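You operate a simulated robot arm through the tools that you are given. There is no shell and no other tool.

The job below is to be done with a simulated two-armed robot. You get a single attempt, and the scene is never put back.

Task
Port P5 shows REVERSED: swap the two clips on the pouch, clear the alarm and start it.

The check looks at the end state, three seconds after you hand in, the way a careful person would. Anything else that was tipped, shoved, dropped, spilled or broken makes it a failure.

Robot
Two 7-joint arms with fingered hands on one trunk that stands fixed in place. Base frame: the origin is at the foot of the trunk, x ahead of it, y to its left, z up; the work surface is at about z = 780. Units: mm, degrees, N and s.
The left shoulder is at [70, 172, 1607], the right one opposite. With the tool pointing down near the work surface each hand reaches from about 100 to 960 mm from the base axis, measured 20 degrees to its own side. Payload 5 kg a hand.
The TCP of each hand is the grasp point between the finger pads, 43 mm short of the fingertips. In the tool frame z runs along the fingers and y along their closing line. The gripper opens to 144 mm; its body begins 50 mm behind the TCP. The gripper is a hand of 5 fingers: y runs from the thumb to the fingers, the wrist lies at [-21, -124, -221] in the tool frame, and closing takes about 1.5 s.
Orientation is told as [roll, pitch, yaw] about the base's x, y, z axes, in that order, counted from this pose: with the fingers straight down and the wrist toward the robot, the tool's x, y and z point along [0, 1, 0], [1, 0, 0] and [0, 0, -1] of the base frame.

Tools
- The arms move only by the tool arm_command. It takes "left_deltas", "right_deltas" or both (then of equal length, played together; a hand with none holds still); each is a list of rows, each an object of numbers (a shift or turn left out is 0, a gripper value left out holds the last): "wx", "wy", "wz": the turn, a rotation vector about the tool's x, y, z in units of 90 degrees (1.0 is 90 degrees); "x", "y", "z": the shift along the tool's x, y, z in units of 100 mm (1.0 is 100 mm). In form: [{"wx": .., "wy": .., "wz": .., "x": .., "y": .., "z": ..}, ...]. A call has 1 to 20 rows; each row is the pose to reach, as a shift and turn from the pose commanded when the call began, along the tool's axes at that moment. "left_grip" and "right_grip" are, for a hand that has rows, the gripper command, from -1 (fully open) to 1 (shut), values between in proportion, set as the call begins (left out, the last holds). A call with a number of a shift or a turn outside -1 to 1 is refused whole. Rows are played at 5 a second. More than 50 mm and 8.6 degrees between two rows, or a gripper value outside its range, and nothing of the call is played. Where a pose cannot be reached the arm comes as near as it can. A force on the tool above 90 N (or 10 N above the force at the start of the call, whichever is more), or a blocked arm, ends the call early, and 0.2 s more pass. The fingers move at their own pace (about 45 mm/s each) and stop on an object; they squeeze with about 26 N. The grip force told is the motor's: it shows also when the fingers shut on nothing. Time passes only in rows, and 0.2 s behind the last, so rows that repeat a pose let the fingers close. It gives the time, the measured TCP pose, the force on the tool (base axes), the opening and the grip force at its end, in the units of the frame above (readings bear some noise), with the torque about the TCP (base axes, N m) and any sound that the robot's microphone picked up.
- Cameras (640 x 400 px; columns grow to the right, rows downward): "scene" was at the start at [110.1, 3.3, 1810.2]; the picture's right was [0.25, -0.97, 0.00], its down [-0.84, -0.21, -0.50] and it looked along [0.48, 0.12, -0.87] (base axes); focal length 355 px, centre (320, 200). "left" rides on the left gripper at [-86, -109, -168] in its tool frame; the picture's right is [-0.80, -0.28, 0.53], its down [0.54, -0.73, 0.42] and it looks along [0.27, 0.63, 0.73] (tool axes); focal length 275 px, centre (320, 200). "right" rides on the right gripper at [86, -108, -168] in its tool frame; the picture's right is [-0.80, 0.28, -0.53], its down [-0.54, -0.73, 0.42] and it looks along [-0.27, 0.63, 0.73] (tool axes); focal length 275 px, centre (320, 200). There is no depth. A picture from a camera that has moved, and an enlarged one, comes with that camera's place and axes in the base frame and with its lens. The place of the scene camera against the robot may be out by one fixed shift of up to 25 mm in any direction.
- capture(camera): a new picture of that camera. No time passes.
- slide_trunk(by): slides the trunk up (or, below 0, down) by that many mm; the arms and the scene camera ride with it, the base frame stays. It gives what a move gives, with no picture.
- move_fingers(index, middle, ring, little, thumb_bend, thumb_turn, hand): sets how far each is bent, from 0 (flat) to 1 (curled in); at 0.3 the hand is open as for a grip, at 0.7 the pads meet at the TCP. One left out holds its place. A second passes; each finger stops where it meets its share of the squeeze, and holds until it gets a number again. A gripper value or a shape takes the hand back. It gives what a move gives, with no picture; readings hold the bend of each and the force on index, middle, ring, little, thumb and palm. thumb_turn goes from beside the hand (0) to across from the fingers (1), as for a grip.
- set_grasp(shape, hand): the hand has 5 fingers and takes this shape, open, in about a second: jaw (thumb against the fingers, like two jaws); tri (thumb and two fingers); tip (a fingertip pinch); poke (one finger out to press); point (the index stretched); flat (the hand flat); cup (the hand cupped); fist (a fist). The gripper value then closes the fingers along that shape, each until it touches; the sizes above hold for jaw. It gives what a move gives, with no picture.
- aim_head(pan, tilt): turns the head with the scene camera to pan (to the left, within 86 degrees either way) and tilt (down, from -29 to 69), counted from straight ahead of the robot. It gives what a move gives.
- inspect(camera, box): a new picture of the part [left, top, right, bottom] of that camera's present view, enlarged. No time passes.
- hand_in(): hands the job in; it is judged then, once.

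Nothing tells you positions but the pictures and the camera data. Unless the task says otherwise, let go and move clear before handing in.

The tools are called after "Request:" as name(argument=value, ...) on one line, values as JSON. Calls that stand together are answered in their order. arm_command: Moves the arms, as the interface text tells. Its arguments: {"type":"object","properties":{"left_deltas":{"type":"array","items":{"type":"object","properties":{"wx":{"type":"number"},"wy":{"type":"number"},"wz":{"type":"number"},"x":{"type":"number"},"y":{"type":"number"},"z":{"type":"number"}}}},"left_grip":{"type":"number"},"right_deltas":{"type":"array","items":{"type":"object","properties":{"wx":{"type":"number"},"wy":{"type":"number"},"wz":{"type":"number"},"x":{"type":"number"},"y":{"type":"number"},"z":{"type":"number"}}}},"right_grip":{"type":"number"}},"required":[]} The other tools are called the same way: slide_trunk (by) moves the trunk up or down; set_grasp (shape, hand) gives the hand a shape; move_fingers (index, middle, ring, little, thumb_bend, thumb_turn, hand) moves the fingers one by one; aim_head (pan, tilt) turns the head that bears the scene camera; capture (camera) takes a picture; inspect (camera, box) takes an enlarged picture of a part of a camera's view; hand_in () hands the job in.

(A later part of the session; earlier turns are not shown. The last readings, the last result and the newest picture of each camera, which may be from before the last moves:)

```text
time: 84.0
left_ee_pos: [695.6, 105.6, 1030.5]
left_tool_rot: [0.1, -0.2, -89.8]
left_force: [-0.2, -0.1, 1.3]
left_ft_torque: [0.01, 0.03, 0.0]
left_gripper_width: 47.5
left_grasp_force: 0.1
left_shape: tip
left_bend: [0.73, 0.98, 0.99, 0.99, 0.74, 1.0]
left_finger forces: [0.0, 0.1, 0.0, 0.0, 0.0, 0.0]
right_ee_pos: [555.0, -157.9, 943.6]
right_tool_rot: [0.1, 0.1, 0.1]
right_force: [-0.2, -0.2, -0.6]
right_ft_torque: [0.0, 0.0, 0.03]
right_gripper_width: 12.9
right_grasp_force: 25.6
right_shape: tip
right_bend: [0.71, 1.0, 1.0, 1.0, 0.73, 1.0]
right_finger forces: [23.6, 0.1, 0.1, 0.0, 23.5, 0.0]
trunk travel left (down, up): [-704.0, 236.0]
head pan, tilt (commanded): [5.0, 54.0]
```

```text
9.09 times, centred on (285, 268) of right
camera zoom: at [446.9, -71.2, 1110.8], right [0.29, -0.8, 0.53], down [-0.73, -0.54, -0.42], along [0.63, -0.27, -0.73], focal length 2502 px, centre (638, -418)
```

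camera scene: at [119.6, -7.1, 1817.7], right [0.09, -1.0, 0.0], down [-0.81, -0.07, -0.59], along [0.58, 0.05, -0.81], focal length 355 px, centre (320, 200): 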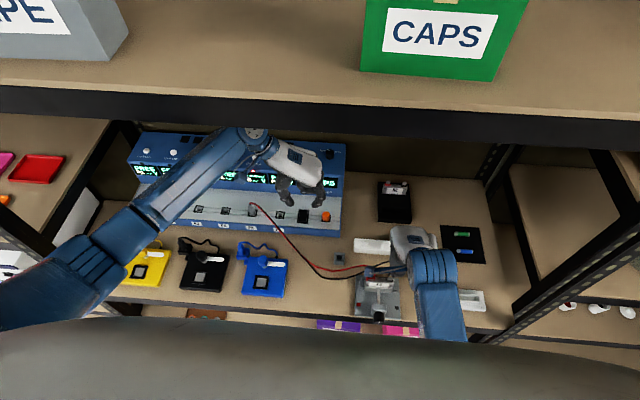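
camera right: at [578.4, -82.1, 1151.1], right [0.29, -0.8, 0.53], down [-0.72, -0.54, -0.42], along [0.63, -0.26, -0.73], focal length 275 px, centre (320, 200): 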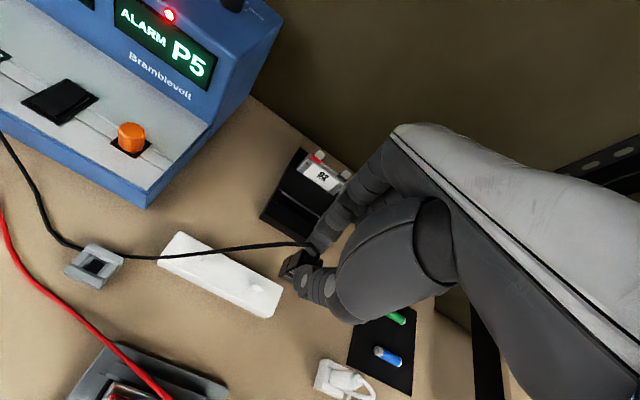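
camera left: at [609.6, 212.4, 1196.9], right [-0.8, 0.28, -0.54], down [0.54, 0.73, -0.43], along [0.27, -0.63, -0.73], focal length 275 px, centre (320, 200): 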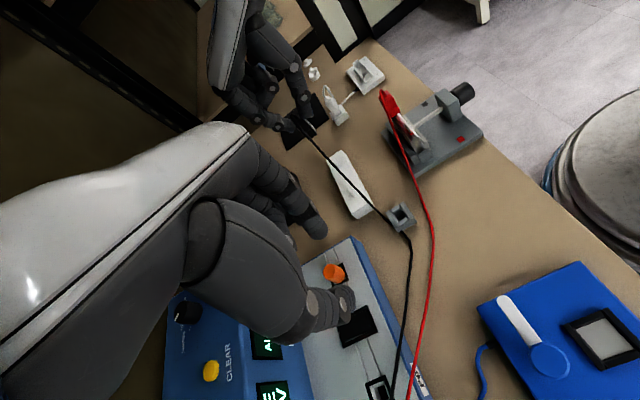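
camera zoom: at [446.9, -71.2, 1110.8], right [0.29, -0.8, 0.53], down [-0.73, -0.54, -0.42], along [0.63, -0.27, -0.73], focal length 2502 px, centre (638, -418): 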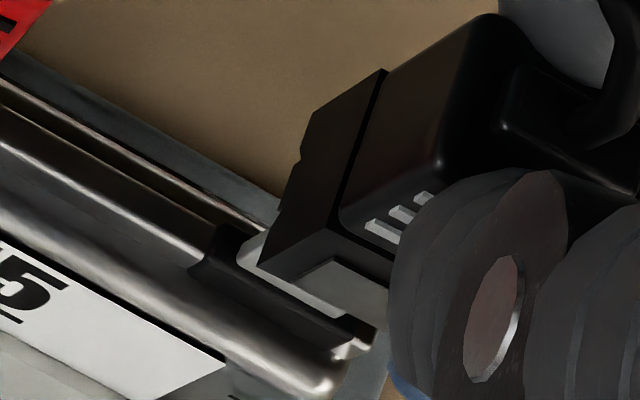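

Request:
arm_command(right_deltas=[{"z": 0.03}, {"z": 0.06}])

Request:
arm_command(right_deltas=[{"z": 0.02}, {"z": 0.04}])

Request:
inspect(camera="left", box=[390, 86, 428, 122])

Request:
inspect(camera="right", box=[256, 246, 314, 290])

```text
time: 84.6
left_ee_pos: [694.5, 105.1, 1029.8]
left_tool_rot: [0.1, -0.1, -89.9]
left_force: [0.7, 0.5, -0.2]
left_ft_torque: [-0.01, -0.03, -0.01]
left_gripper_width: 47.6
left_grasp_force: 0.0
left_shape: tip
left_bend: [0.73, 0.98, 0.99, 0.99, 0.74, 1.0]
left_finger forces: [0.0, 0.0, 0.0, 0.0, 0.1, 0.1]
right_ee_pos: [554.1, -157.1, 936.2]
right_tool_rot: [0.1, 0.2, 0.1]
right_force: [-0.2, -0.1, -0.3]
right_ft_torque: [0.04, -0.01, -0.04]
right_gripper_width: 13.0
right_grasp_force: 25.9
right_shape: tip
right_bend: [0.71, 1.0, 1.0, 1.0, 0.73, 1.0]
right_finger forces: [23.6, 0.1, 0.0, 0.0, 23.5, 0.1]
trunk travel left (down, up): [-704.0, 236.0]
head pan, tilt (commanded): [5.0, 54.0]
```

```text
time: 85.2
left_ee_pos: [694.4, 105.0, 1031.5]
left_tool_rot: [0.1, -0.2, -89.9]
left_force: [0.1, -0.3, 0.8]
left_ft_torque: [0.03, -0.04, 0.0]
left_gripper_width: 47.7
left_grasp_force: 0.0
left_shape: tip
left_bend: [0.73, 0.98, 0.99, 0.99, 0.74, 1.0]
left_finger forces: [0.0, 0.1, 0.1, 0.0, 0.0, 0.0]
right_ee_pos: [554.9, -157.2, 931.9]
right_tool_rot: [0.2, 0.1, 0.1]
right_force: [1.5, -0.6, -0.1]
right_ft_torque: [-0.01, -0.04, -0.02]
right_gripper_width: 12.8
right_grasp_force: 25.8
right_shape: tip
right_bend: [0.71, 1.0, 1.0, 1.0, 0.73, 1.0]
right_finger forces: [23.7, 0.0, 0.0, 0.1, 23.1, 0.0]
trunk travel left (down, up): [-704.0, 236.0]
head pan, tilt (commanded): [5.0, 54.0]
```

```text
11.11 times, centred on (409, 104) of left
camera zoom: at [609.1, 213.0, 1197.3], right [-0.8, 0.28, -0.54], down [0.54, 0.73, -0.43], along [0.27, -0.63, -0.73], focal length 3059 px, centre (-669, 1267)
```

zoom: 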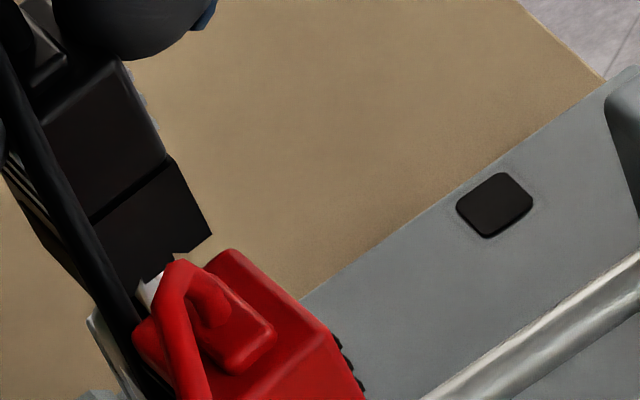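

```text
9.09 times, centred on (285, 268) of right
camera zoom: at [446.4, -70.8, 1100.2], right [0.29, -0.8, 0.53], down [-0.73, -0.54, -0.42], along [0.63, -0.27, -0.73], focal length 2502 px, centre (638, -418)
```

zoom: 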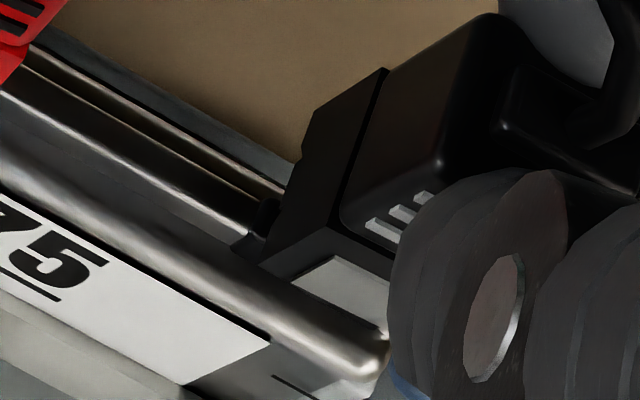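

Request:
arm_command(right_deltas=[{"y": 0.006}, {"y": 0.006, "z": 0.02}])

Request:
arm_command(right_deltas=[{"z": 0.02}, {"z": 0.04}])

Request:
arm_command(right_deltas=[{"z": 0.02}, {"z": 0.03}])

Request:
inspect(camera="right", box=[256, 246, 314, 290])

Request:
inspect(camera="left", box=[380, 76, 438, 132])

```text
time: 85.8
left_ee_pos: [695.8, 103.9, 1030.2]
left_tool_rot: [0.0, -0.2, -89.8]
left_force: [-0.3, 0.3, -0.3]
left_ft_torque: [-0.03, 0.03, -0.05]
left_gripper_width: 47.7
left_grasp_force: 0.0
left_shape: tip
left_bend: [0.73, 0.98, 0.99, 0.99, 0.74, 1.0]
left_finger forces: [0.0, 0.0, 0.0, 0.1, 0.1, 0.1]
right_ee_pos: [555.2, -156.8, 931.7]
right_tool_rot: [0.1, -0.1, 0.1]
right_force: [-0.9, -1.3, -0.5]
right_ft_torque: [-0.01, 0.0, -0.03]
right_gripper_width: 12.7
right_grasp_force: 25.9
right_shape: tip
right_bend: [0.71, 1.0, 1.0, 1.0, 0.73, 1.0]
right_finger forces: [23.6, 0.0, 0.0, 0.1, 23.5, 0.0]
trunk travel left (down, up): [-704.0, 236.0]
head pan, tilt (commanded): [5.0, 54.0]
```

```text
time: 86.4
left_ee_pos: [694.9, 105.2, 1032.5]
left_tool_rot: [0.2, -0.1, -89.9]
left_force: [-1.0, -0.1, 0.7]
left_ft_torque: [0.01, 0.01, 0.01]
left_gripper_width: 47.6
left_grasp_force: 0.1
left_shape: tip
left_bend: [0.73, 0.98, 0.99, 0.99, 0.74, 1.0]
left_finger forces: [0.0, 0.1, 0.0, 0.0, 0.1, 0.0]
right_ee_pos: [555.3, -155.7, 925.1]
right_tool_rot: [0.2, 0.0, 0.1]
right_force: [-0.2, 0.3, 2.9]
right_ft_torque: [0.0, -0.02, -0.02]
right_gripper_width: 13.0
right_grasp_force: 26.2
right_shape: tip
right_bend: [0.71, 1.0, 1.0, 1.0, 0.73, 1.0]
right_finger forces: [24.0, 0.1, 0.1, 0.0, 23.8, 0.1]
trunk travel left (down, up): [-704.0, 236.0]
head pan, tilt (commanded): [5.0, 54.0]
```

```text
time: 87.0
left_ee_pos: [695.3, 103.5, 1029.9]
left_tool_rot: [0.1, -0.2, -89.8]
left_force: [0.1, 1.1, -0.1]
left_ft_torque: [0.03, 0.01, 0.04]
left_gripper_width: 47.6
left_grasp_force: 0.1
left_shape: tip
left_bend: [0.73, 0.98, 0.99, 0.99, 0.74, 1.0]
left_finger forces: [0.0, 0.0, 0.0, 0.0, 0.0, 0.0]
right_ee_pos: [555.3, -158.2, 925.0]
right_tool_rot: [0.1, 0.1, 0.1]
right_force: [1.8, -0.4, 2.0]
right_ft_torque: [0.03, -0.06, -0.02]
right_gripper_width: 12.8
right_grasp_force: 26.3
right_shape: tip
right_bend: [0.71, 1.0, 1.0, 1.0, 0.73, 1.0]
right_finger forces: [24.2, 0.0, 0.1, 0.0, 23.3, 0.0]
trunk travel left (down, up): [-704.0, 236.0]
head pan, tilt (commanded): [5.0, 54.0]
```

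```text
9.09 times, centred on (285, 268) of right
camera zoom: at [446.7, -70.3, 1091.6], right [0.29, -0.8, 0.53], down [-0.73, -0.54, -0.42], along [0.63, -0.27, -0.73], focal length 2502 px, centre (638, -418)
```

zoom: 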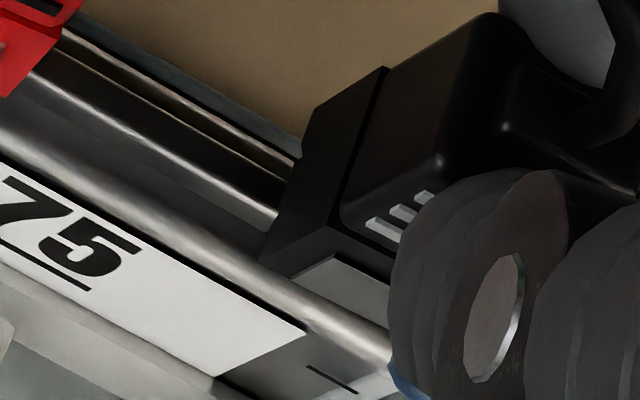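

```text
7.14 times, centred on (409, 104) of left
camera zoom: at [608.9, 213.1, 1197.4], right [-0.8, 0.28, -0.54], down [0.54, 0.73, -0.43], along [0.27, -0.63, -0.73], focal length 1966 px, centre (-316, 886)
```

zoom: 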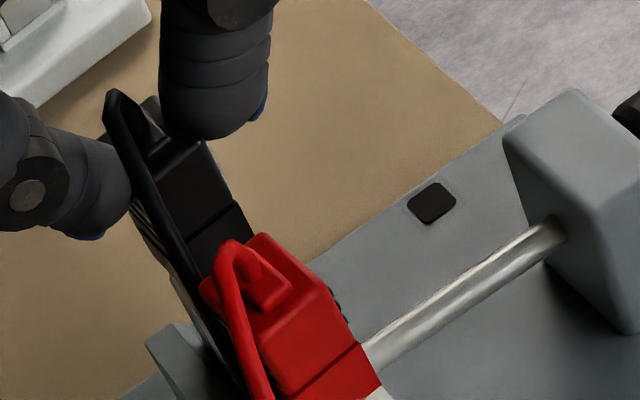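

Request:
arm_command(right_deltas=[{"z": 0.015, "y": 0.004}, {"z": 0.03, "y": 0.004}])

Request:
inspect(camera="right", box=[256, 246, 314, 290])

Request:
capture(camera="right")

```text
time: 87.6
left_ee_pos: [695.7, 104.4, 1031.5]
left_tool_rot: [0.1, -0.2, -89.8]
left_force: [0.8, -0.8, 0.6]
left_ft_torque: [0.04, 0.0, -0.01]
left_gripper_width: 47.6
left_grasp_force: 0.1
left_shape: tip
left_bend: [0.73, 0.98, 0.99, 0.99, 0.74, 1.0]
left_finger forces: [0.0, 0.1, 0.1, 0.0, 0.1, 0.0]
right_ee_pos: [555.6, -157.7, 920.5]
right_tool_rot: [0.1, 0.1, 0.2]
right_force: [-0.1, 0.8, 1.0]
right_ft_torque: [0.01, 0.01, 0.01]
right_gripper_width: 12.8
right_grasp_force: 25.8
right_shape: tip
right_bend: [0.71, 1.0, 1.0, 1.0, 0.73, 1.0]
right_finger forces: [23.7, 0.1, 0.0, 0.0, 24.0, 0.0]
trunk travel left (down, up): [-704.0, 236.0]
head pan, tilt (commanded): [5.0, 54.0]
```

```text
9.09 times, centred on (285, 268) of right
camera zoom: at [447.4, -70.5, 1088.4], right [0.29, -0.8, 0.53], down [-0.73, -0.54, -0.42], along [0.63, -0.27, -0.73], focal length 2502 px, centre (638, -418)
```

zoom: 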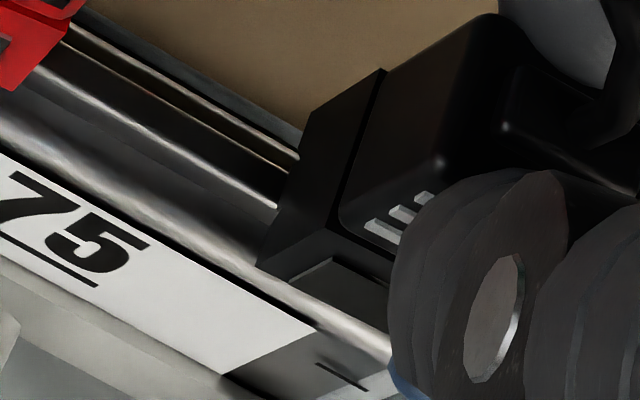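

```text
taken
camera right: at [447.4, -70.5, 1088.4], right [0.29, -0.8, 0.53], down [-0.73, -0.54, -0.42], along [0.63, -0.27, -0.73], focal length 275 px, centre (320, 200)
```

right: 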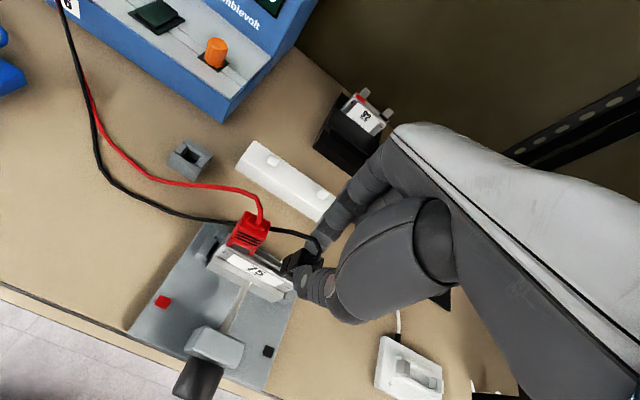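

Black is on the right "−" tab. I release, lift clear, and look.

Request:
arm_command(right_deltas=[{}, {}, {}, {}], right_grip=0.4)

Request:
arm_command(right_deltas=[{"z": -0.15}, {"z": -0.35}, {"z": -0.6}, {"z": -0.8}])

Request:
inspect(camera="right", box=[180, 190, 340, 330])

Request:
inspect(camera="left", box=[360, 70, 450, 140])

Request:
capture(camera="scene")

```text
time: 88.6
left_ee_pos: [695.4, 104.9, 1031.4]
left_tool_rot: [0.1, -0.2, -89.8]
left_force: [0.7, -0.7, -0.6]
left_ft_torque: [0.01, 0.0, -0.03]
left_gripper_width: 47.7
left_grasp_force: 0.0
left_shape: tip
left_bend: [0.73, 0.98, 0.99, 0.99, 0.74, 1.0]
left_finger forces: [0.0, 0.1, 0.0, 0.0, 0.1, 0.0]
right_ee_pos: [557.2, -156.8, 920.5]
right_tool_rot: [0.0, 0.1, 0.1]
right_force: [-0.7, -0.7, 0.3]
right_ft_torque: [0.01, 0.01, 0.02]
right_gripper_width: 42.9
right_grasp_force: 0.1
right_shape: tip
right_bend: [0.73, 0.98, 0.99, 0.99, 0.74, 1.0]
right_finger forces: [0.0, 0.0, 0.2, 0.0, 0.0, 0.1]
trunk travel left (down, up): [-704.0, 236.0]
head pan, tilt (commanded): [5.0, 54.0]
```

```text
time: 89.6
left_ee_pos: [694.7, 104.6, 1030.8]
left_tool_rot: [0.1, -0.2, -89.7]
left_force: [-0.2, 0.6, -0.3]
left_ft_torque: [-0.05, 0.02, 0.0]
left_gripper_width: 47.8
left_grasp_force: 0.0
left_shape: tip
left_bend: [0.73, 0.98, 0.99, 0.99, 0.74, 1.0]
left_finger forces: [0.0, 0.1, 0.0, 0.0, 0.0, 0.1]
right_ee_pos: [555.4, -157.3, 999.9]
right_tool_rot: [0.1, 0.1, 0.1]
right_force: [0.3, 1.0, 1.7]
right_ft_torque: [0.0, 0.01, 0.02]
right_gripper_width: 43.0
right_grasp_force: 0.0
right_shape: tip
right_bend: [0.73, 0.98, 0.99, 0.99, 0.74, 1.0]
right_finger forces: [0.1, 0.1, 0.0, 0.0, 0.0, 0.0]
trunk travel left (down, up): [-704.0, 236.0]
head pan, tilt (commanded): [5.0, 54.0]
```

```text
2.86 times, centred on (260, 260) of right
camera zoom: at [447.9, -71.4, 1167.9], right [0.29, -0.8, 0.53], down [-0.73, -0.54, -0.42], along [0.63, -0.27, -0.73], focal length 786 px, centre (491, 29)
```

zoom: 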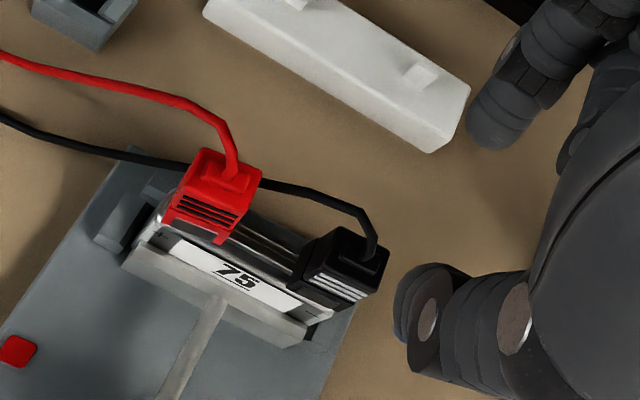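

```text
5.71 times, centred on (405, 105) of left
camera zoom: at [608.8, 213.1, 1197.4], right [-0.8, 0.28, -0.54], down [0.54, 0.73, -0.43], along [0.27, -0.63, -0.73], focal length 1573 px, centre (-166, 743)
```

zoom: 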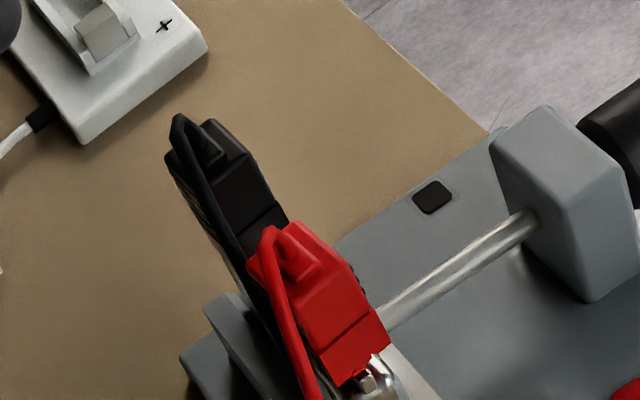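

```text
taken
camera scene: at [118.4, -6.6, 1817.7], right [0.09, -1.0, 0.0], down [-0.81, -0.07, -0.59], along [0.59, 0.05, -0.81], focal length 355 px, centre (320, 200)
```

scene: 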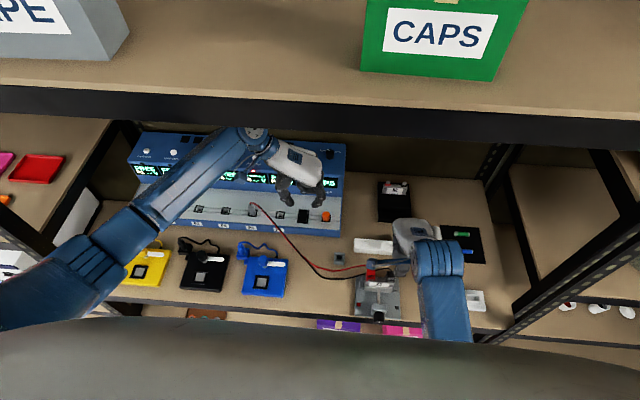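

The swap looks right: red on "+", black on "−". Now I withdraw the left hand to uncover the displays and check the status.

Request:
arm_command(left_deltas=[{"x": -0.2, "y": -0.15, "z": -0.2}, {"x": -0.4, "y": -0.3, "z": -0.4}, {"x": -0.65, "y": -0.45, "z": -0.6}, {"x": -0.9, "y": -0.6, "z": -0.8}])

Request:
arm_command(left_deltas=[{"wz": -0.083, "y": -0.08, "z": -0.05}, {"wz": -0.167, "y": -0.16, "z": -0.1}, {"wz": -0.25, "y": -0.24, "z": -0.15}, {"wz": -0.333, "y": -0.32, "z": -0.2}, {"wz": -0.417, "y": -0.4, "z": -0.25}, {"wz": -0.5, "y": -0.48, "z": -0.3}, {"wz": -0.583, "y": -0.56, "z": -0.35}, {"wz": -0.667, "y": -0.64, "z": -0.4}, {"wz": -0.75, "y": -0.72, "z": -0.45}, {"wz": -0.833, "y": -0.8, "z": -0.5}, {"wz": -0.917, "y": -0.85, "z": -0.5}, {"wz": -1.0, "y": -0.9, "z": -0.5}])

Request:
capture(camera="left")

Request:
capture(camera="scene")

Request:
inspect(camera="scene", box=[120, 120, 360, 250])

```text
time: 90.6
left_ee_pos: [605.7, 166.3, 1111.4]
left_tool_rot: [0.2, -0.4, -89.8]
left_force: [-0.5, 0.0, 0.5]
left_ft_torque: [-0.02, -0.03, -0.02]
left_gripper_width: 47.8
left_grasp_force: 0.1
left_shape: tip
left_bend: [0.73, 0.98, 0.99, 0.99, 0.74, 1.0]
left_finger forces: [0.1, 0.0, 0.0, 0.0, 0.1, 0.2]
right_ee_pos: [555.3, -156.7, 999.7]
right_tool_rot: [0.1, 0.0, 0.0]
right_force: [-0.7, 0.5, 0.2]
right_ft_torque: [-0.02, -0.04, -0.01]
right_gripper_width: 42.7
right_grasp_force: 0.0
right_shape: tip
right_bend: [0.73, 0.98, 0.99, 0.99, 0.74, 1.0]
right_finger forces: [0.1, 0.0, 0.0, 0.1, 0.1, 0.1]
trunk travel left (down, up): [-704.0, 236.0]
head pan, tilt (commanded): [5.0, 54.0]
```

```text
time: 93.2
left_ee_pos: [605.5, 255.2, 1159.9]
left_tool_rot: [-0.2, -0.1, 0.3]
left_force: [-0.5, 0.0, 0.8]
left_ft_torque: [-0.02, -0.01, 0.0]
left_gripper_width: 47.6
left_grasp_force: 0.1
left_shape: tip
left_bend: [0.73, 0.98, 0.99, 0.99, 0.74, 1.0]
left_finger forces: [0.0, 0.0, 0.0, 0.0, 0.0, 0.0]
right_ee_pos: [556.0, -158.2, 999.2]
right_tool_rot: [0.1, 0.1, 0.1]
right_force: [-0.2, 0.4, 0.9]
right_ft_torque: [0.01, 0.03, 0.03]
right_gripper_width: 42.7
right_grasp_force: 0.1
right_shape: tip
right_bend: [0.73, 0.98, 0.99, 0.99, 0.74, 1.0]
right_finger forces: [0.0, 0.1, 0.0, 0.1, 0.0, 0.0]
trunk travel left (down, up): [-704.0, 236.0]
head pan, tilt (commanded): [5.0, 54.0]
```

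```text
taken
camera left: at [497.1, 168.6, 1327.1], right [-0.28, -0.8, -0.53], down [-0.73, 0.54, -0.43], along [0.63, 0.27, -0.73], focal length 275 px, centre (320, 200)
```

left: 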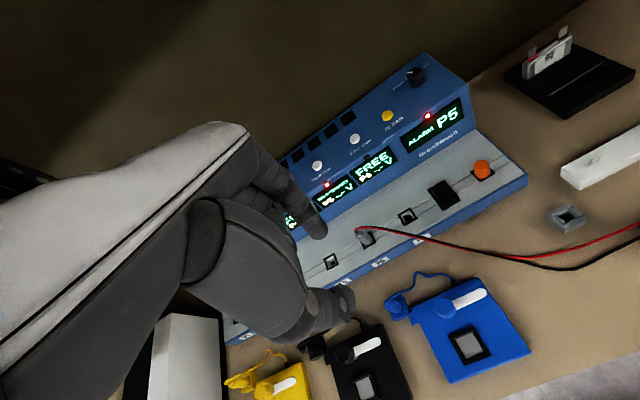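

```text
taken
camera scene: at [118.4, -7.4, 1817.8], right [0.09, -1.0, 0.0], down [-0.81, -0.07, -0.59], along [0.59, 0.05, -0.81], focal length 355 px, centre (320, 200)
```

scene: 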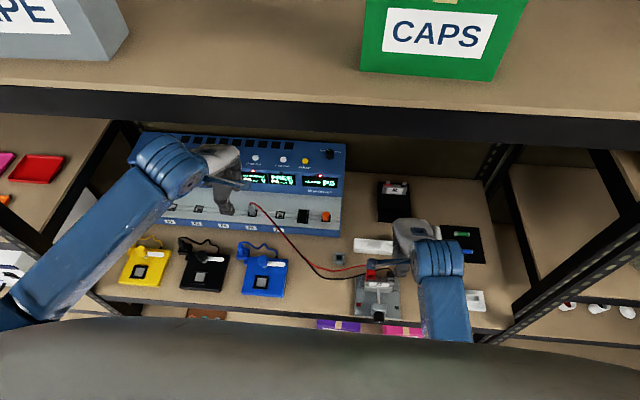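

```text
2.67 times, centred on (240, 185) of scene
camera zoom: at [118.4, -7.4, 1817.8], right [0.09, -1.0, 0.0], down [-0.81, -0.07, -0.59], along [0.59, 0.05, -0.81], focal length 947 px, centre (533, 240)
```

zoom: 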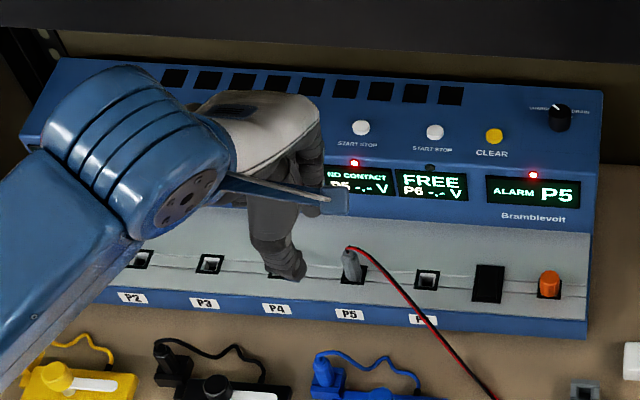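

The P5 display now reads "NO CONTACT", so at least one clip isn't seated well enough. I inspect both clips closely.

Request:
inspect(camera="right", box=[210, 235, 290, 290])

Request:
inspect(camera="left", box=[310, 160, 420, 230])

Request:
arm_command(right_deltas=[{"y": -0.3, "x": 0.05}, {"y": -0.6, "x": 0.1}, {"y": -0.95, "x": 0.15}])

Request:
capture(camera="right")

```text
7.27 times, centred on (250, 262) of right
camera zoom: at [448.1, -72.0, 1167.7], right [0.29, -0.8, 0.53], down [-0.73, -0.54, -0.42], along [0.63, -0.26, -0.73], focal length 2002 px, centre (829, -254)
```

zoom: 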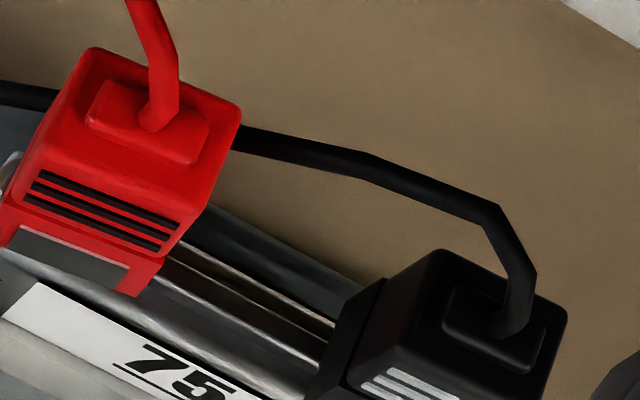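

```text
5.71 times, centred on (365, 195) of left
camera zoom: at [497.1, 168.6, 1327.1], right [-0.28, -0.8, -0.53], down [-0.73, 0.54, -0.43], along [0.63, 0.27, -0.73], focal length 1573 px, centre (63, 229)
```

zoom: 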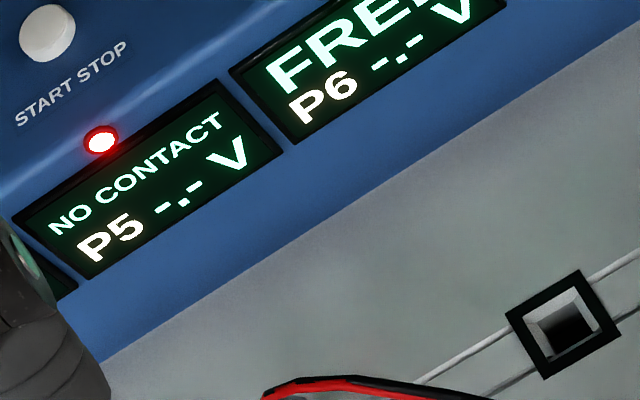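

```text
time: 94.0
left_ee_pos: [605.4, 255.6, 1161.2]
left_tool_rot: [-0.2, -0.1, 0.1]
left_force: [-0.3, 0.3, -0.2]
left_ft_torque: [0.01, -0.02, -0.04]
left_gripper_width: 47.8
left_grasp_force: 0.1
left_shape: tip
left_bend: [0.73, 0.98, 0.99, 0.99, 0.74, 1.0]
left_finger forces: [0.0, 0.1, 0.0, 0.0, 0.0, 0.0]
right_ee_pos: [458.8, -140.8, 1001.6]
right_tool_rot: [0.1, 0.0, 0.1]
right_force: [-0.3, 0.1, -0.3]
right_ft_torque: [-0.04, 0.05, -0.03]
right_gripper_width: 43.1
right_grasp_force: 0.0
right_shape: tip
right_bend: [0.73, 0.98, 0.99, 0.99, 0.74, 1.0]
right_finger forces: [0.0, 0.0, 0.0, 0.0, 0.0, 0.1]
trunk travel left (down, up): [-704.0, 236.0]
head pan, tilt (commanded): [5.0, 54.0]
```

```text
taken
camera right: at [351.1, -54.6, 1169.9], right [0.28, -0.8, 0.53], down [-0.72, -0.54, -0.42], along [0.63, -0.27, -0.73], focal length 275 px, centre (320, 200)
```

right: 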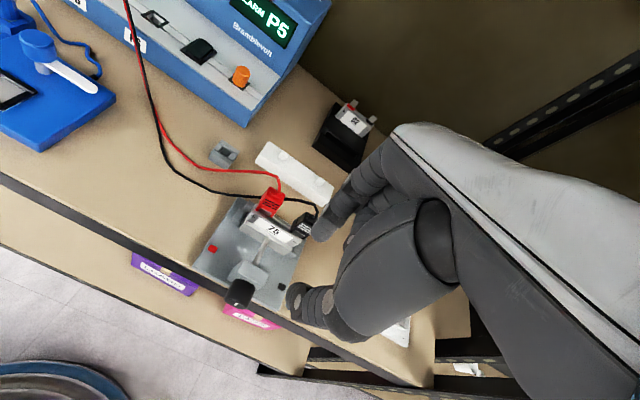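

Request:
inspect(camera="right", box=[230, 180, 330, 245])

Request:
inspect(camera="right", box=[248, 184, 292, 214])

Request:
inspect(camera="right", box=[284, 206, 328, 236])

```text
6.15 times, centred on (280, 212) of right
camera zoom: at [351.1, -54.6, 1169.9], right [0.28, -0.8, 0.53], down [-0.72, -0.54, -0.42], along [0.63, -0.27, -0.73], focal length 1694 px, centre (566, 123)
```

zoom: 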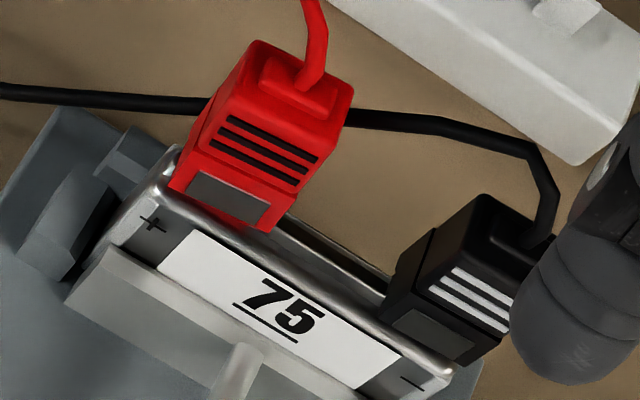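

```text
13.33 times, centred on (270, 199) of right
camera zoom: at [351.1, -54.6, 1169.9], right [0.28, -0.8, 0.53], down [-0.72, -0.54, -0.42], along [0.63, -0.27, -0.73], focal length 3670 px, centre (987, 213)
```

zoom: 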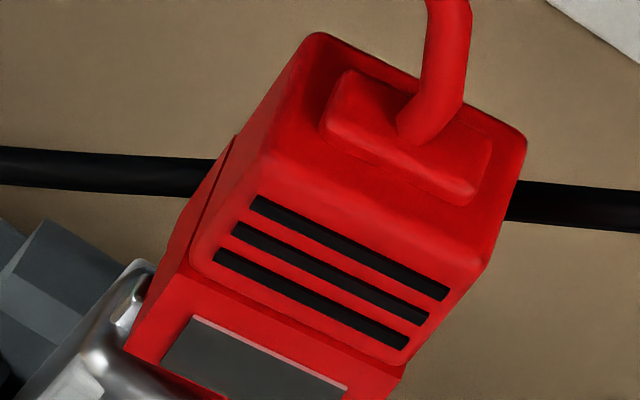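

```text
13.33 times, centred on (306, 221) of right
camera zoom: at [351.1, -54.6, 1169.9], right [0.28, -0.8, 0.53], down [-0.72, -0.54, -0.42], along [0.63, -0.27, -0.73], focal length 3670 px, centre (507, -80)
```

zoom: 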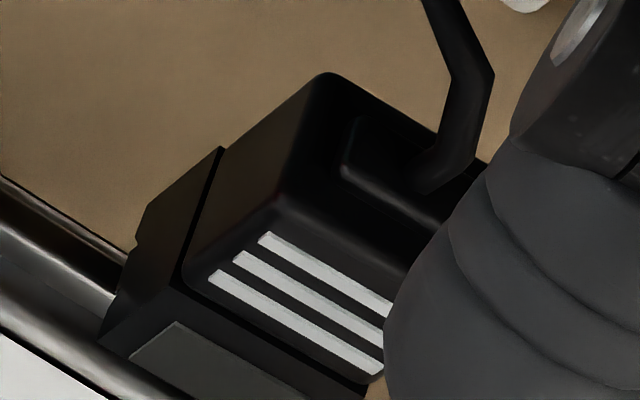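

Request:
arm_command(right_deltas=[{"x": -0.3, "z": -0.1}, {"x": -0.6, "z": -0.2}, {"x": -1.0, "z": -0.3}])

Request:
inspect(camera="scene", box=[350, 255, 410, 300])

Request:
inspect(camera="right", box=[120, 150, 220, 230])

```text
time: 94.8
left_ee_pos: [604.5, 256.3, 1160.3]
left_tool_rot: [-0.2, 0.0, 0.3]
left_force: [-0.2, 0.0, 0.2]
left_ft_torque: [0.03, 0.02, -0.02]
left_gripper_width: 48.0
left_grasp_force: 0.0
left_shape: tip
left_bend: [0.73, 0.98, 0.99, 0.99, 0.74, 1.0]
left_finger forces: [0.0, 0.0, 0.0, 0.0, 0.0, 0.0]
right_ee_pos: [461.8, -242.6, 1033.0]
right_tool_rot: [0.2, 0.0, 0.1]
right_force: [0.8, -0.7, 0.4]
right_ft_torque: [0.04, 0.01, 0.01]
right_gripper_width: 43.1
right_grasp_force: 0.0
right_shape: tip
right_bend: [0.73, 0.98, 0.99, 0.99, 0.74, 1.0]
right_finger forces: [0.1, 0.0, 0.1, 0.1, 0.1, 0.0]
trunk travel left (down, up): [-704.0, 236.0]
head pan, tilt (commanded): [5.0, 54.0]
```

```text
8.89 times, centred on (380, 278) of scene
camera zoom: at [118.5, -8.8, 1817.7], right [0.09, -1.0, 0.0], down [-0.81, -0.07, -0.59], along [0.59, 0.05, -0.81], focal length 3158 px, centre (-213, -489)
```

zoom: 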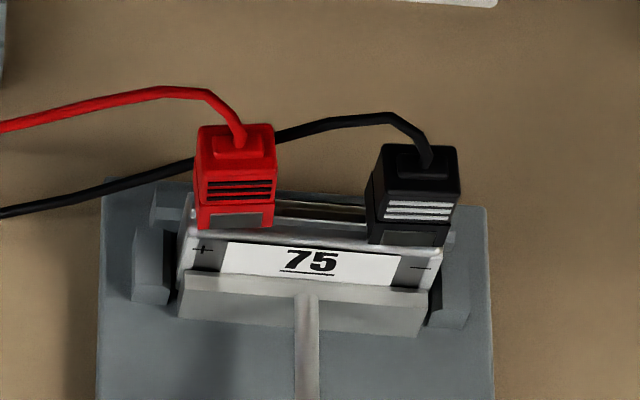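

```text
5.00 times, centred on (170, 190) of right
camera zoom: at [354.1, -157.1, 1200.8], right [0.29, -0.8, 0.53], down [-0.72, -0.54, -0.42], along [0.63, -0.26, -0.73], focal length 1376 px, centre (1070, 250)
```

zoom: 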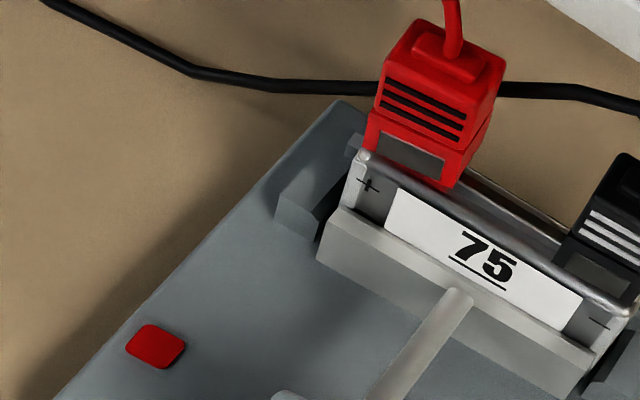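

Request:
inspect(camera="right", box=[186, 148, 226, 180])

Request:
inspect(camera="right", box=[214, 164, 254, 206])

Request:
capture(camera="right")

```text
12.50 times, centred on (206, 164) of right
camera zoom: at [354.1, -157.1, 1200.8], right [0.29, -0.8, 0.53], down [-0.72, -0.54, -0.42], along [0.63, -0.26, -0.73], focal length 3441 px, centre (1745, 650)
```

zoom: 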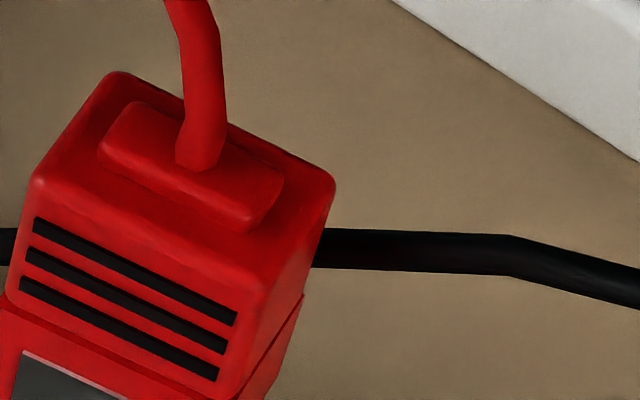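

```text
9.52 times, centred on (234, 185) of right
camera zoom: at [354.1, -157.1, 1200.8], right [0.29, -0.8, 0.53], down [-0.72, -0.54, -0.42], along [0.63, -0.26, -0.73], focal length 2622 px, centre (1139, 343)
```

zoom: 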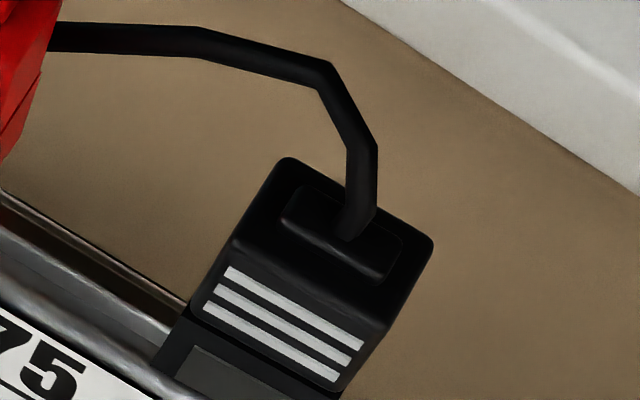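

```text
taken
camera right: at [354.1, -157.1, 1200.8], right [0.29, -0.8, 0.53], down [-0.72, -0.54, -0.42], along [0.63, -0.26, -0.73], focal length 275 px, centre (320, 200)
```

right: 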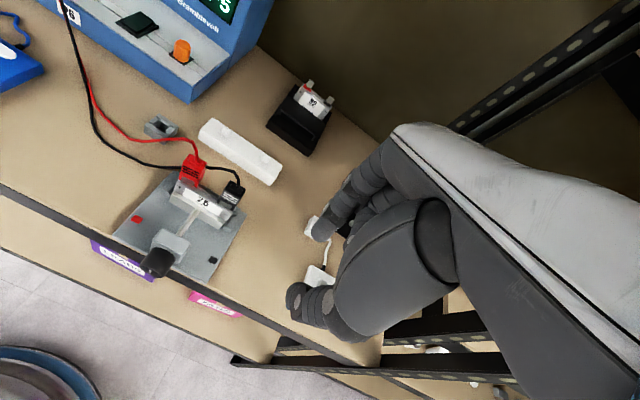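

Request:
inspect(camera="right", box=[182, 172, 206, 190])

Request:
inspect(camera="right", box=[218, 194, 242, 212])

Request:
inspect(camera="scene", box=[364, 264, 402, 288])

```text
16.00 times, centred on (194, 181) of right
camera zoom: at [354.1, -157.1, 1200.8], right [0.29, -0.8, 0.53], down [-0.72, -0.54, -0.42], along [0.63, -0.26, -0.73], focal length 4404 px, centre (2336, 504)
```

zoom: 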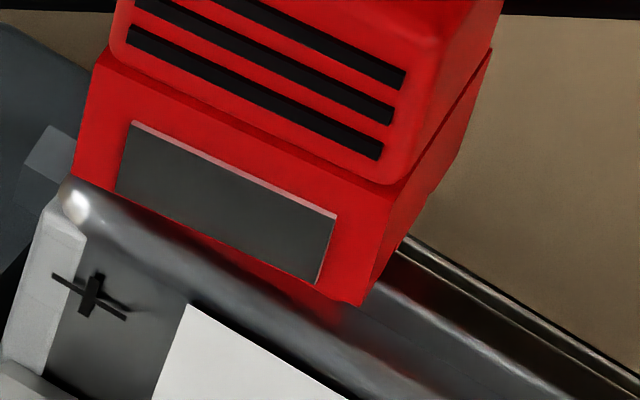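

```text
16.00 times, centred on (230, 203) of right
camera zoom: at [354.1, -157.1, 1200.8], right [0.29, -0.8, 0.53], down [-0.72, -0.54, -0.42], along [0.63, -0.26, -0.73], focal length 4404 px, centre (1760, 152)
```

zoom: 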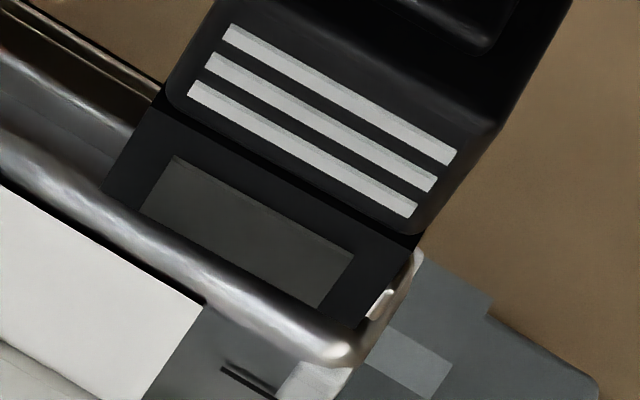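

```text
16.00 times, centred on (383, 276) of scene
camera zoom: at [118.5, -8.8, 1817.7], right [0.09, -1.0, 0.0], down [-0.81, -0.07, -0.59], along [0.59, 0.05, -0.81], focal length 5685 px, centre (-688, -1016)
```

zoom: 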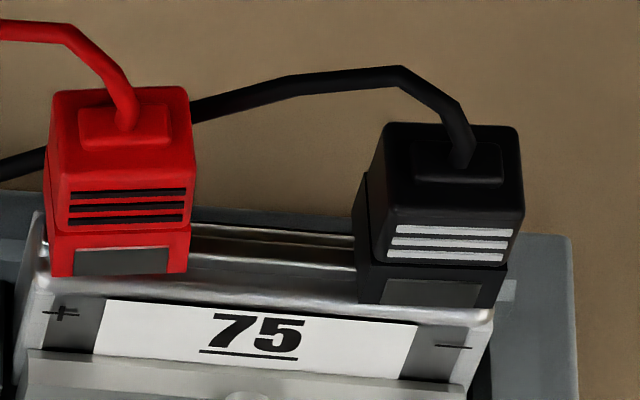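

I compare against the original seating by returning the right camera to the exact viewpoint used at the start.

Request:
arm_command(right_deltas=[{"x": 0.3, "y": -0.1}, {"x": 0.6, "y": -0.2}, {"x": 1.0, "y": -0.318, "z": -0.006}])

Request:
arm_command(right_deltas=[{"x": 0.114}, {"x": 0.114}])

Request:
inspect(camera="right", box=[264, 184, 304, 214])

Request:
inspect(camera="right", box=[294, 200, 334, 236])

Request:
inspect(camera="right", box=[230, 180, 330, 260])

```text
time: 95.6
left_ee_pos: [604.5, 256.5, 1159.3]
left_tool_rot: [-0.3, -0.1, 0.1]
left_force: [0.3, 0.4, 0.3]
left_ft_torque: [0.0, 0.01, -0.01]
left_gripper_width: 47.7
left_grasp_force: 0.1
left_shape: tip
left_bend: [0.73, 0.98, 0.99, 0.99, 0.74, 1.0]
left_finger forces: [0.0, 0.0, 0.0, 0.0, 0.0, 0.0]
right_ee_pos: [428.5, -140.6, 1031.1]
right_tool_rot: [0.0, 0.0, 0.0]
right_force: [-0.1, 0.0, -0.6]
right_ft_torque: [-0.06, 0.02, 0.0]
right_gripper_width: 42.9
right_grasp_force: 0.0
right_shape: tip
right_bend: [0.73, 0.98, 0.99, 0.99, 0.74, 1.0]
right_finger forces: [0.0, 0.2, 0.1, 0.0, 0.0, 0.0]
trunk travel left (down, up): [-704.0, 236.0]
head pan, tilt (commanded): [5.0, 54.0]
```

```text
time: 96.2
left_ee_pos: [606.5, 256.4, 1159.1]
left_tool_rot: [-0.2, -0.1, 0.2]
left_force: [-0.1, 1.3, -0.5]
left_ft_torque: [0.0, 0.01, 0.02]
left_gripper_width: 47.8
left_grasp_force: 0.0
left_shape: tip
left_bend: [0.73, 0.98, 0.99, 0.99, 0.74, 1.0]
left_finger forces: [0.0, 0.1, 0.0, 0.1, 0.0, 0.0]
right_ee_pos: [427.7, -130.0, 1029.2]
right_tool_rot: [0.1, 0.0, 0.1]
right_force: [-1.3, -0.3, -0.2]
right_ft_torque: [-0.03, 0.0, -0.03]
right_gripper_width: 43.2
right_grasp_force: 0.0
right_shape: tip
right_bend: [0.73, 0.98, 0.99, 0.99, 0.74, 1.0]
right_finger forces: [0.0, 0.0, 0.1, 0.0, 0.1, 0.1]
trunk travel left (down, up): [-704.0, 236.0]
head pan, tilt (commanded): [5.0, 54.0]
```

```text
13.33 times, centred on (284, 199) of right
camera zoom: at [320.0, -44.1, 1199.7], right [0.29, -0.8, 0.53], down [-0.73, -0.54, -0.42], along [0.63, -0.27, -0.73], focal length 3670 px, centre (800, 213)
```

zoom: 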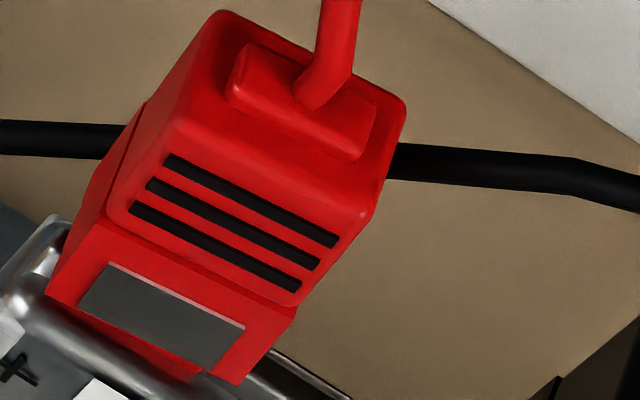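

```text
11.11 times, centred on (314, 218) of right
camera zoom: at [320.0, -44.1, 1199.7], right [0.29, -0.8, 0.53], down [-0.73, -0.54, -0.42], along [0.63, -0.27, -0.73], focal length 3059 px, centre (387, 0)
```

zoom: 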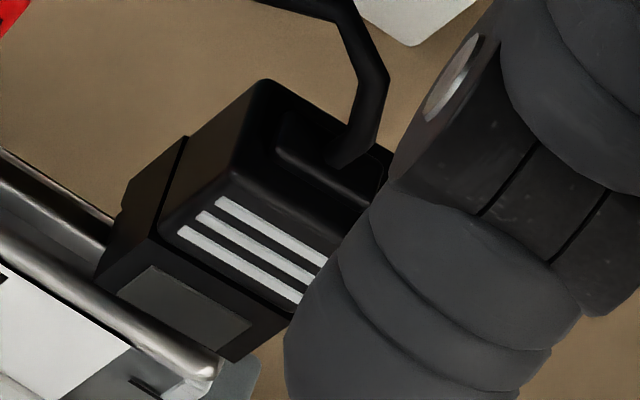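

```text
5.00 times, centred on (280, 220) of right
camera zoom: at [320.0, -44.1, 1199.7], right [0.29, -0.8, 0.53], down [-0.73, -0.54, -0.42], along [0.63, -0.27, -0.73], focal length 1376 px, centre (520, 100)
```

zoom: 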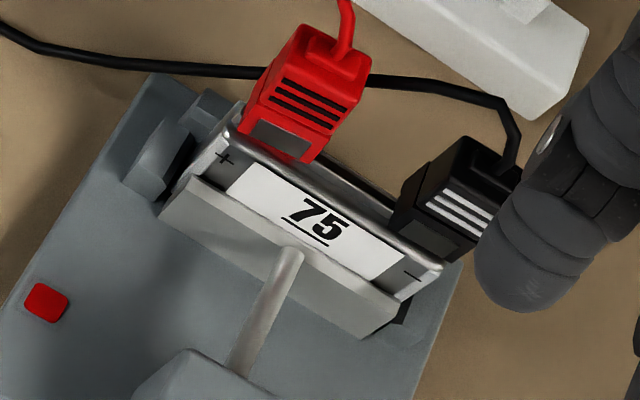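

Both clips sit at practically the original depth; black is within 1–2 mm, red is twisted about 8°. I also check that the P5 plug hasn't been disturbed.

Request:
inspect(camera="left", box=[330, 200, 430, 270])

Request:
inspect(camera="scene", box=[220, 180, 350, 250])

Request:
inspect(camera="left", box=[300, 60, 480, 190])

```text
5.71 times, centred on (380, 235) of left
camera zoom: at [496.7, 169.8, 1326.8], right [-0.28, -0.8, -0.53], down [-0.73, 0.54, -0.43], along [0.63, 0.27, -0.73], focal length 1573 px, centre (-23, 0)
```

zoom: 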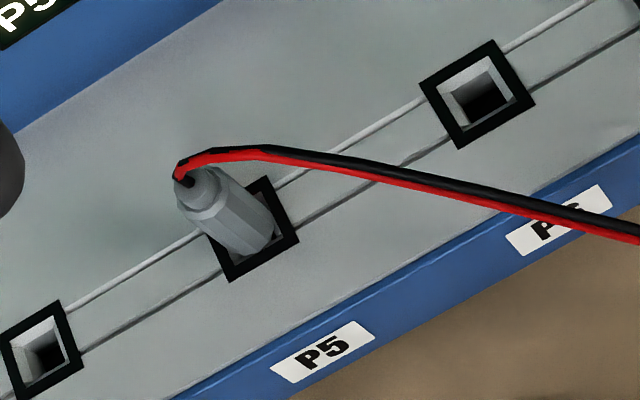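

```text
4.92 times, centred on (285, 215) of scene
camera zoom: at [118.2, -5.8, 1817.8], right [0.09, -1.0, 0.0], down [-0.81, -0.07, -0.59], along [0.59, 0.05, -0.81], focal length 1749 px, centre (492, 126)
```

zoom: 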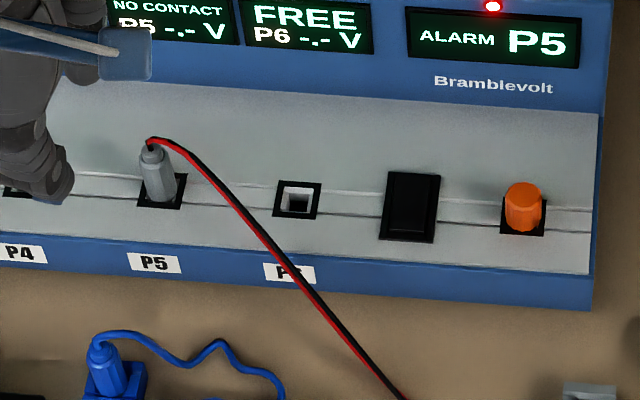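

```text
3.08 times, centred on (390, 125) of left
camera zoom: at [496.7, 169.8, 1326.8], right [-0.28, -0.8, -0.53], down [-0.73, 0.54, -0.43], along [0.63, 0.27, -0.73], focal length 847 px, centre (105, 431)
```

zoom: 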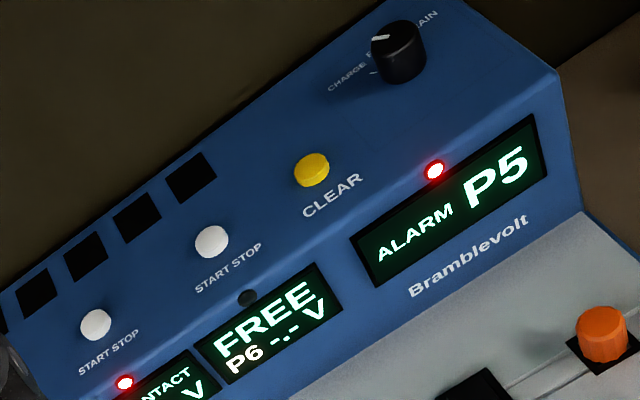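

The plug is undisturbed, so the seating of the clips must be refined. I'll use the three-finger pinch, whose two fingers behind the clip should square it up; first I look at that shape in free air.

Request:
set_grasp(hand="right", shape="tri")

Request:
arm_command(right_deltas=[{}, {}, {}, {}, {}], right_grip=0.4)

Request:
capture(camera="right")

Request:
inspect(camera="scene", box=[330, 230, 490, 340])

```text
time: 97.1
left_ee_pos: [604.9, 255.0, 1159.2]
left_tool_rot: [-0.2, -0.1, 0.2]
left_force: [1.2, 0.0, 0.3]
left_ft_torque: [-0.04, 0.01, -0.02]
left_gripper_width: 47.5
left_grasp_force: 0.0
left_shape: tip
left_bend: [0.73, 0.98, 0.99, 0.99, 0.74, 1.0]
left_finger forces: [0.0, 0.0, 0.0, 0.1, 0.0, 0.0]
right_ee_pos: [428.3, -131.0, 1031.2]
right_tool_rot: [0.1, 0.1, 0.1]
right_force: [0.1, 0.6, -0.8]
right_ft_torque: [0.0, -0.04, 0.0]
right_gripper_width: 143.4
right_grasp_force: 0.0
right_shape: tri
right_bend: [0.3, 0.3, 0.99, 0.99, 0.3, 0.98]
right_finger forces: [0.0, 0.0, 0.0, 0.0, 0.1, 0.0]
trunk travel left (down, up): [-704.0, 236.0]
head pan, tilt (commanded): [5.0, 54.0]
```

```text
time: 98.3
left_ee_pos: [605.2, 256.1, 1158.8]
left_tool_rot: [-0.2, 0.0, 0.2]
left_force: [0.6, -0.1, -0.1]
left_ft_torque: [0.0, 0.01, 0.0]
left_gripper_width: 47.8
left_grasp_force: 0.0
left_shape: tip
left_bend: [0.73, 0.98, 0.99, 0.99, 0.74, 1.0]
left_finger forces: [0.1, 0.0, 0.0, 0.1, 0.1, 0.0]
right_ee_pos: [428.9, -131.2, 1032.6]
right_tool_rot: [0.1, 0.0, 0.1]
right_force: [0.7, -0.4, -0.8]
right_ft_torque: [-0.01, 0.01, -0.02]
right_gripper_width: 43.6
right_grasp_force: 0.0
right_shape: tri
right_bend: [0.74, 0.54, 0.99, 0.99, 0.74, 1.0]
right_finger forces: [0.1, 0.0, 0.0, 0.1, 0.0, 0.0]
trunk travel left (down, up): [-704.0, 236.0]
head pan, tilt (commanded): [5.0, 54.0]
```

```text
taken
camera right: at [320.2, -44.9, 1199.5], right [0.29, -0.8, 0.53], down [-0.73, -0.54, -0.42], along [0.63, -0.27, -0.73], focal length 275 px, centre (320, 200)
```

right: 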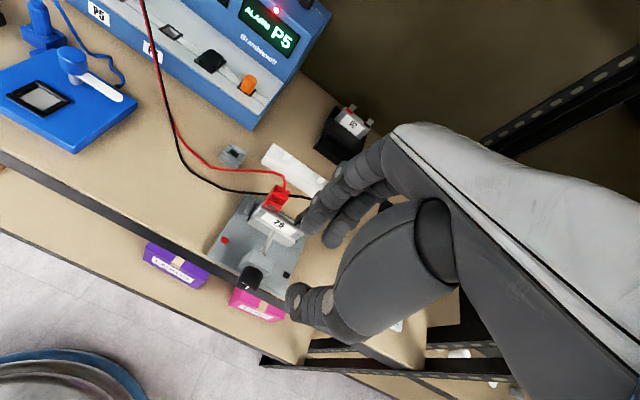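

```text
3.64 times, centred on (410, 285) of scene
camera zoom: at [118.3, -6.8, 1817.8], right [0.09, -1.0, 0.0], down [-0.81, -0.07, -0.59], along [0.59, 0.05, -0.81], focal length 1292 px, centre (-7, -109)
```

zoom: 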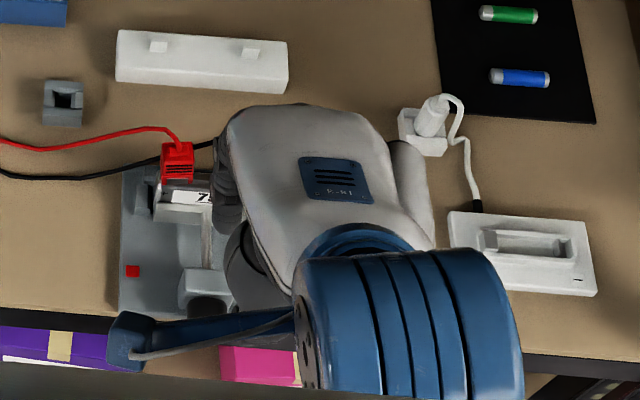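

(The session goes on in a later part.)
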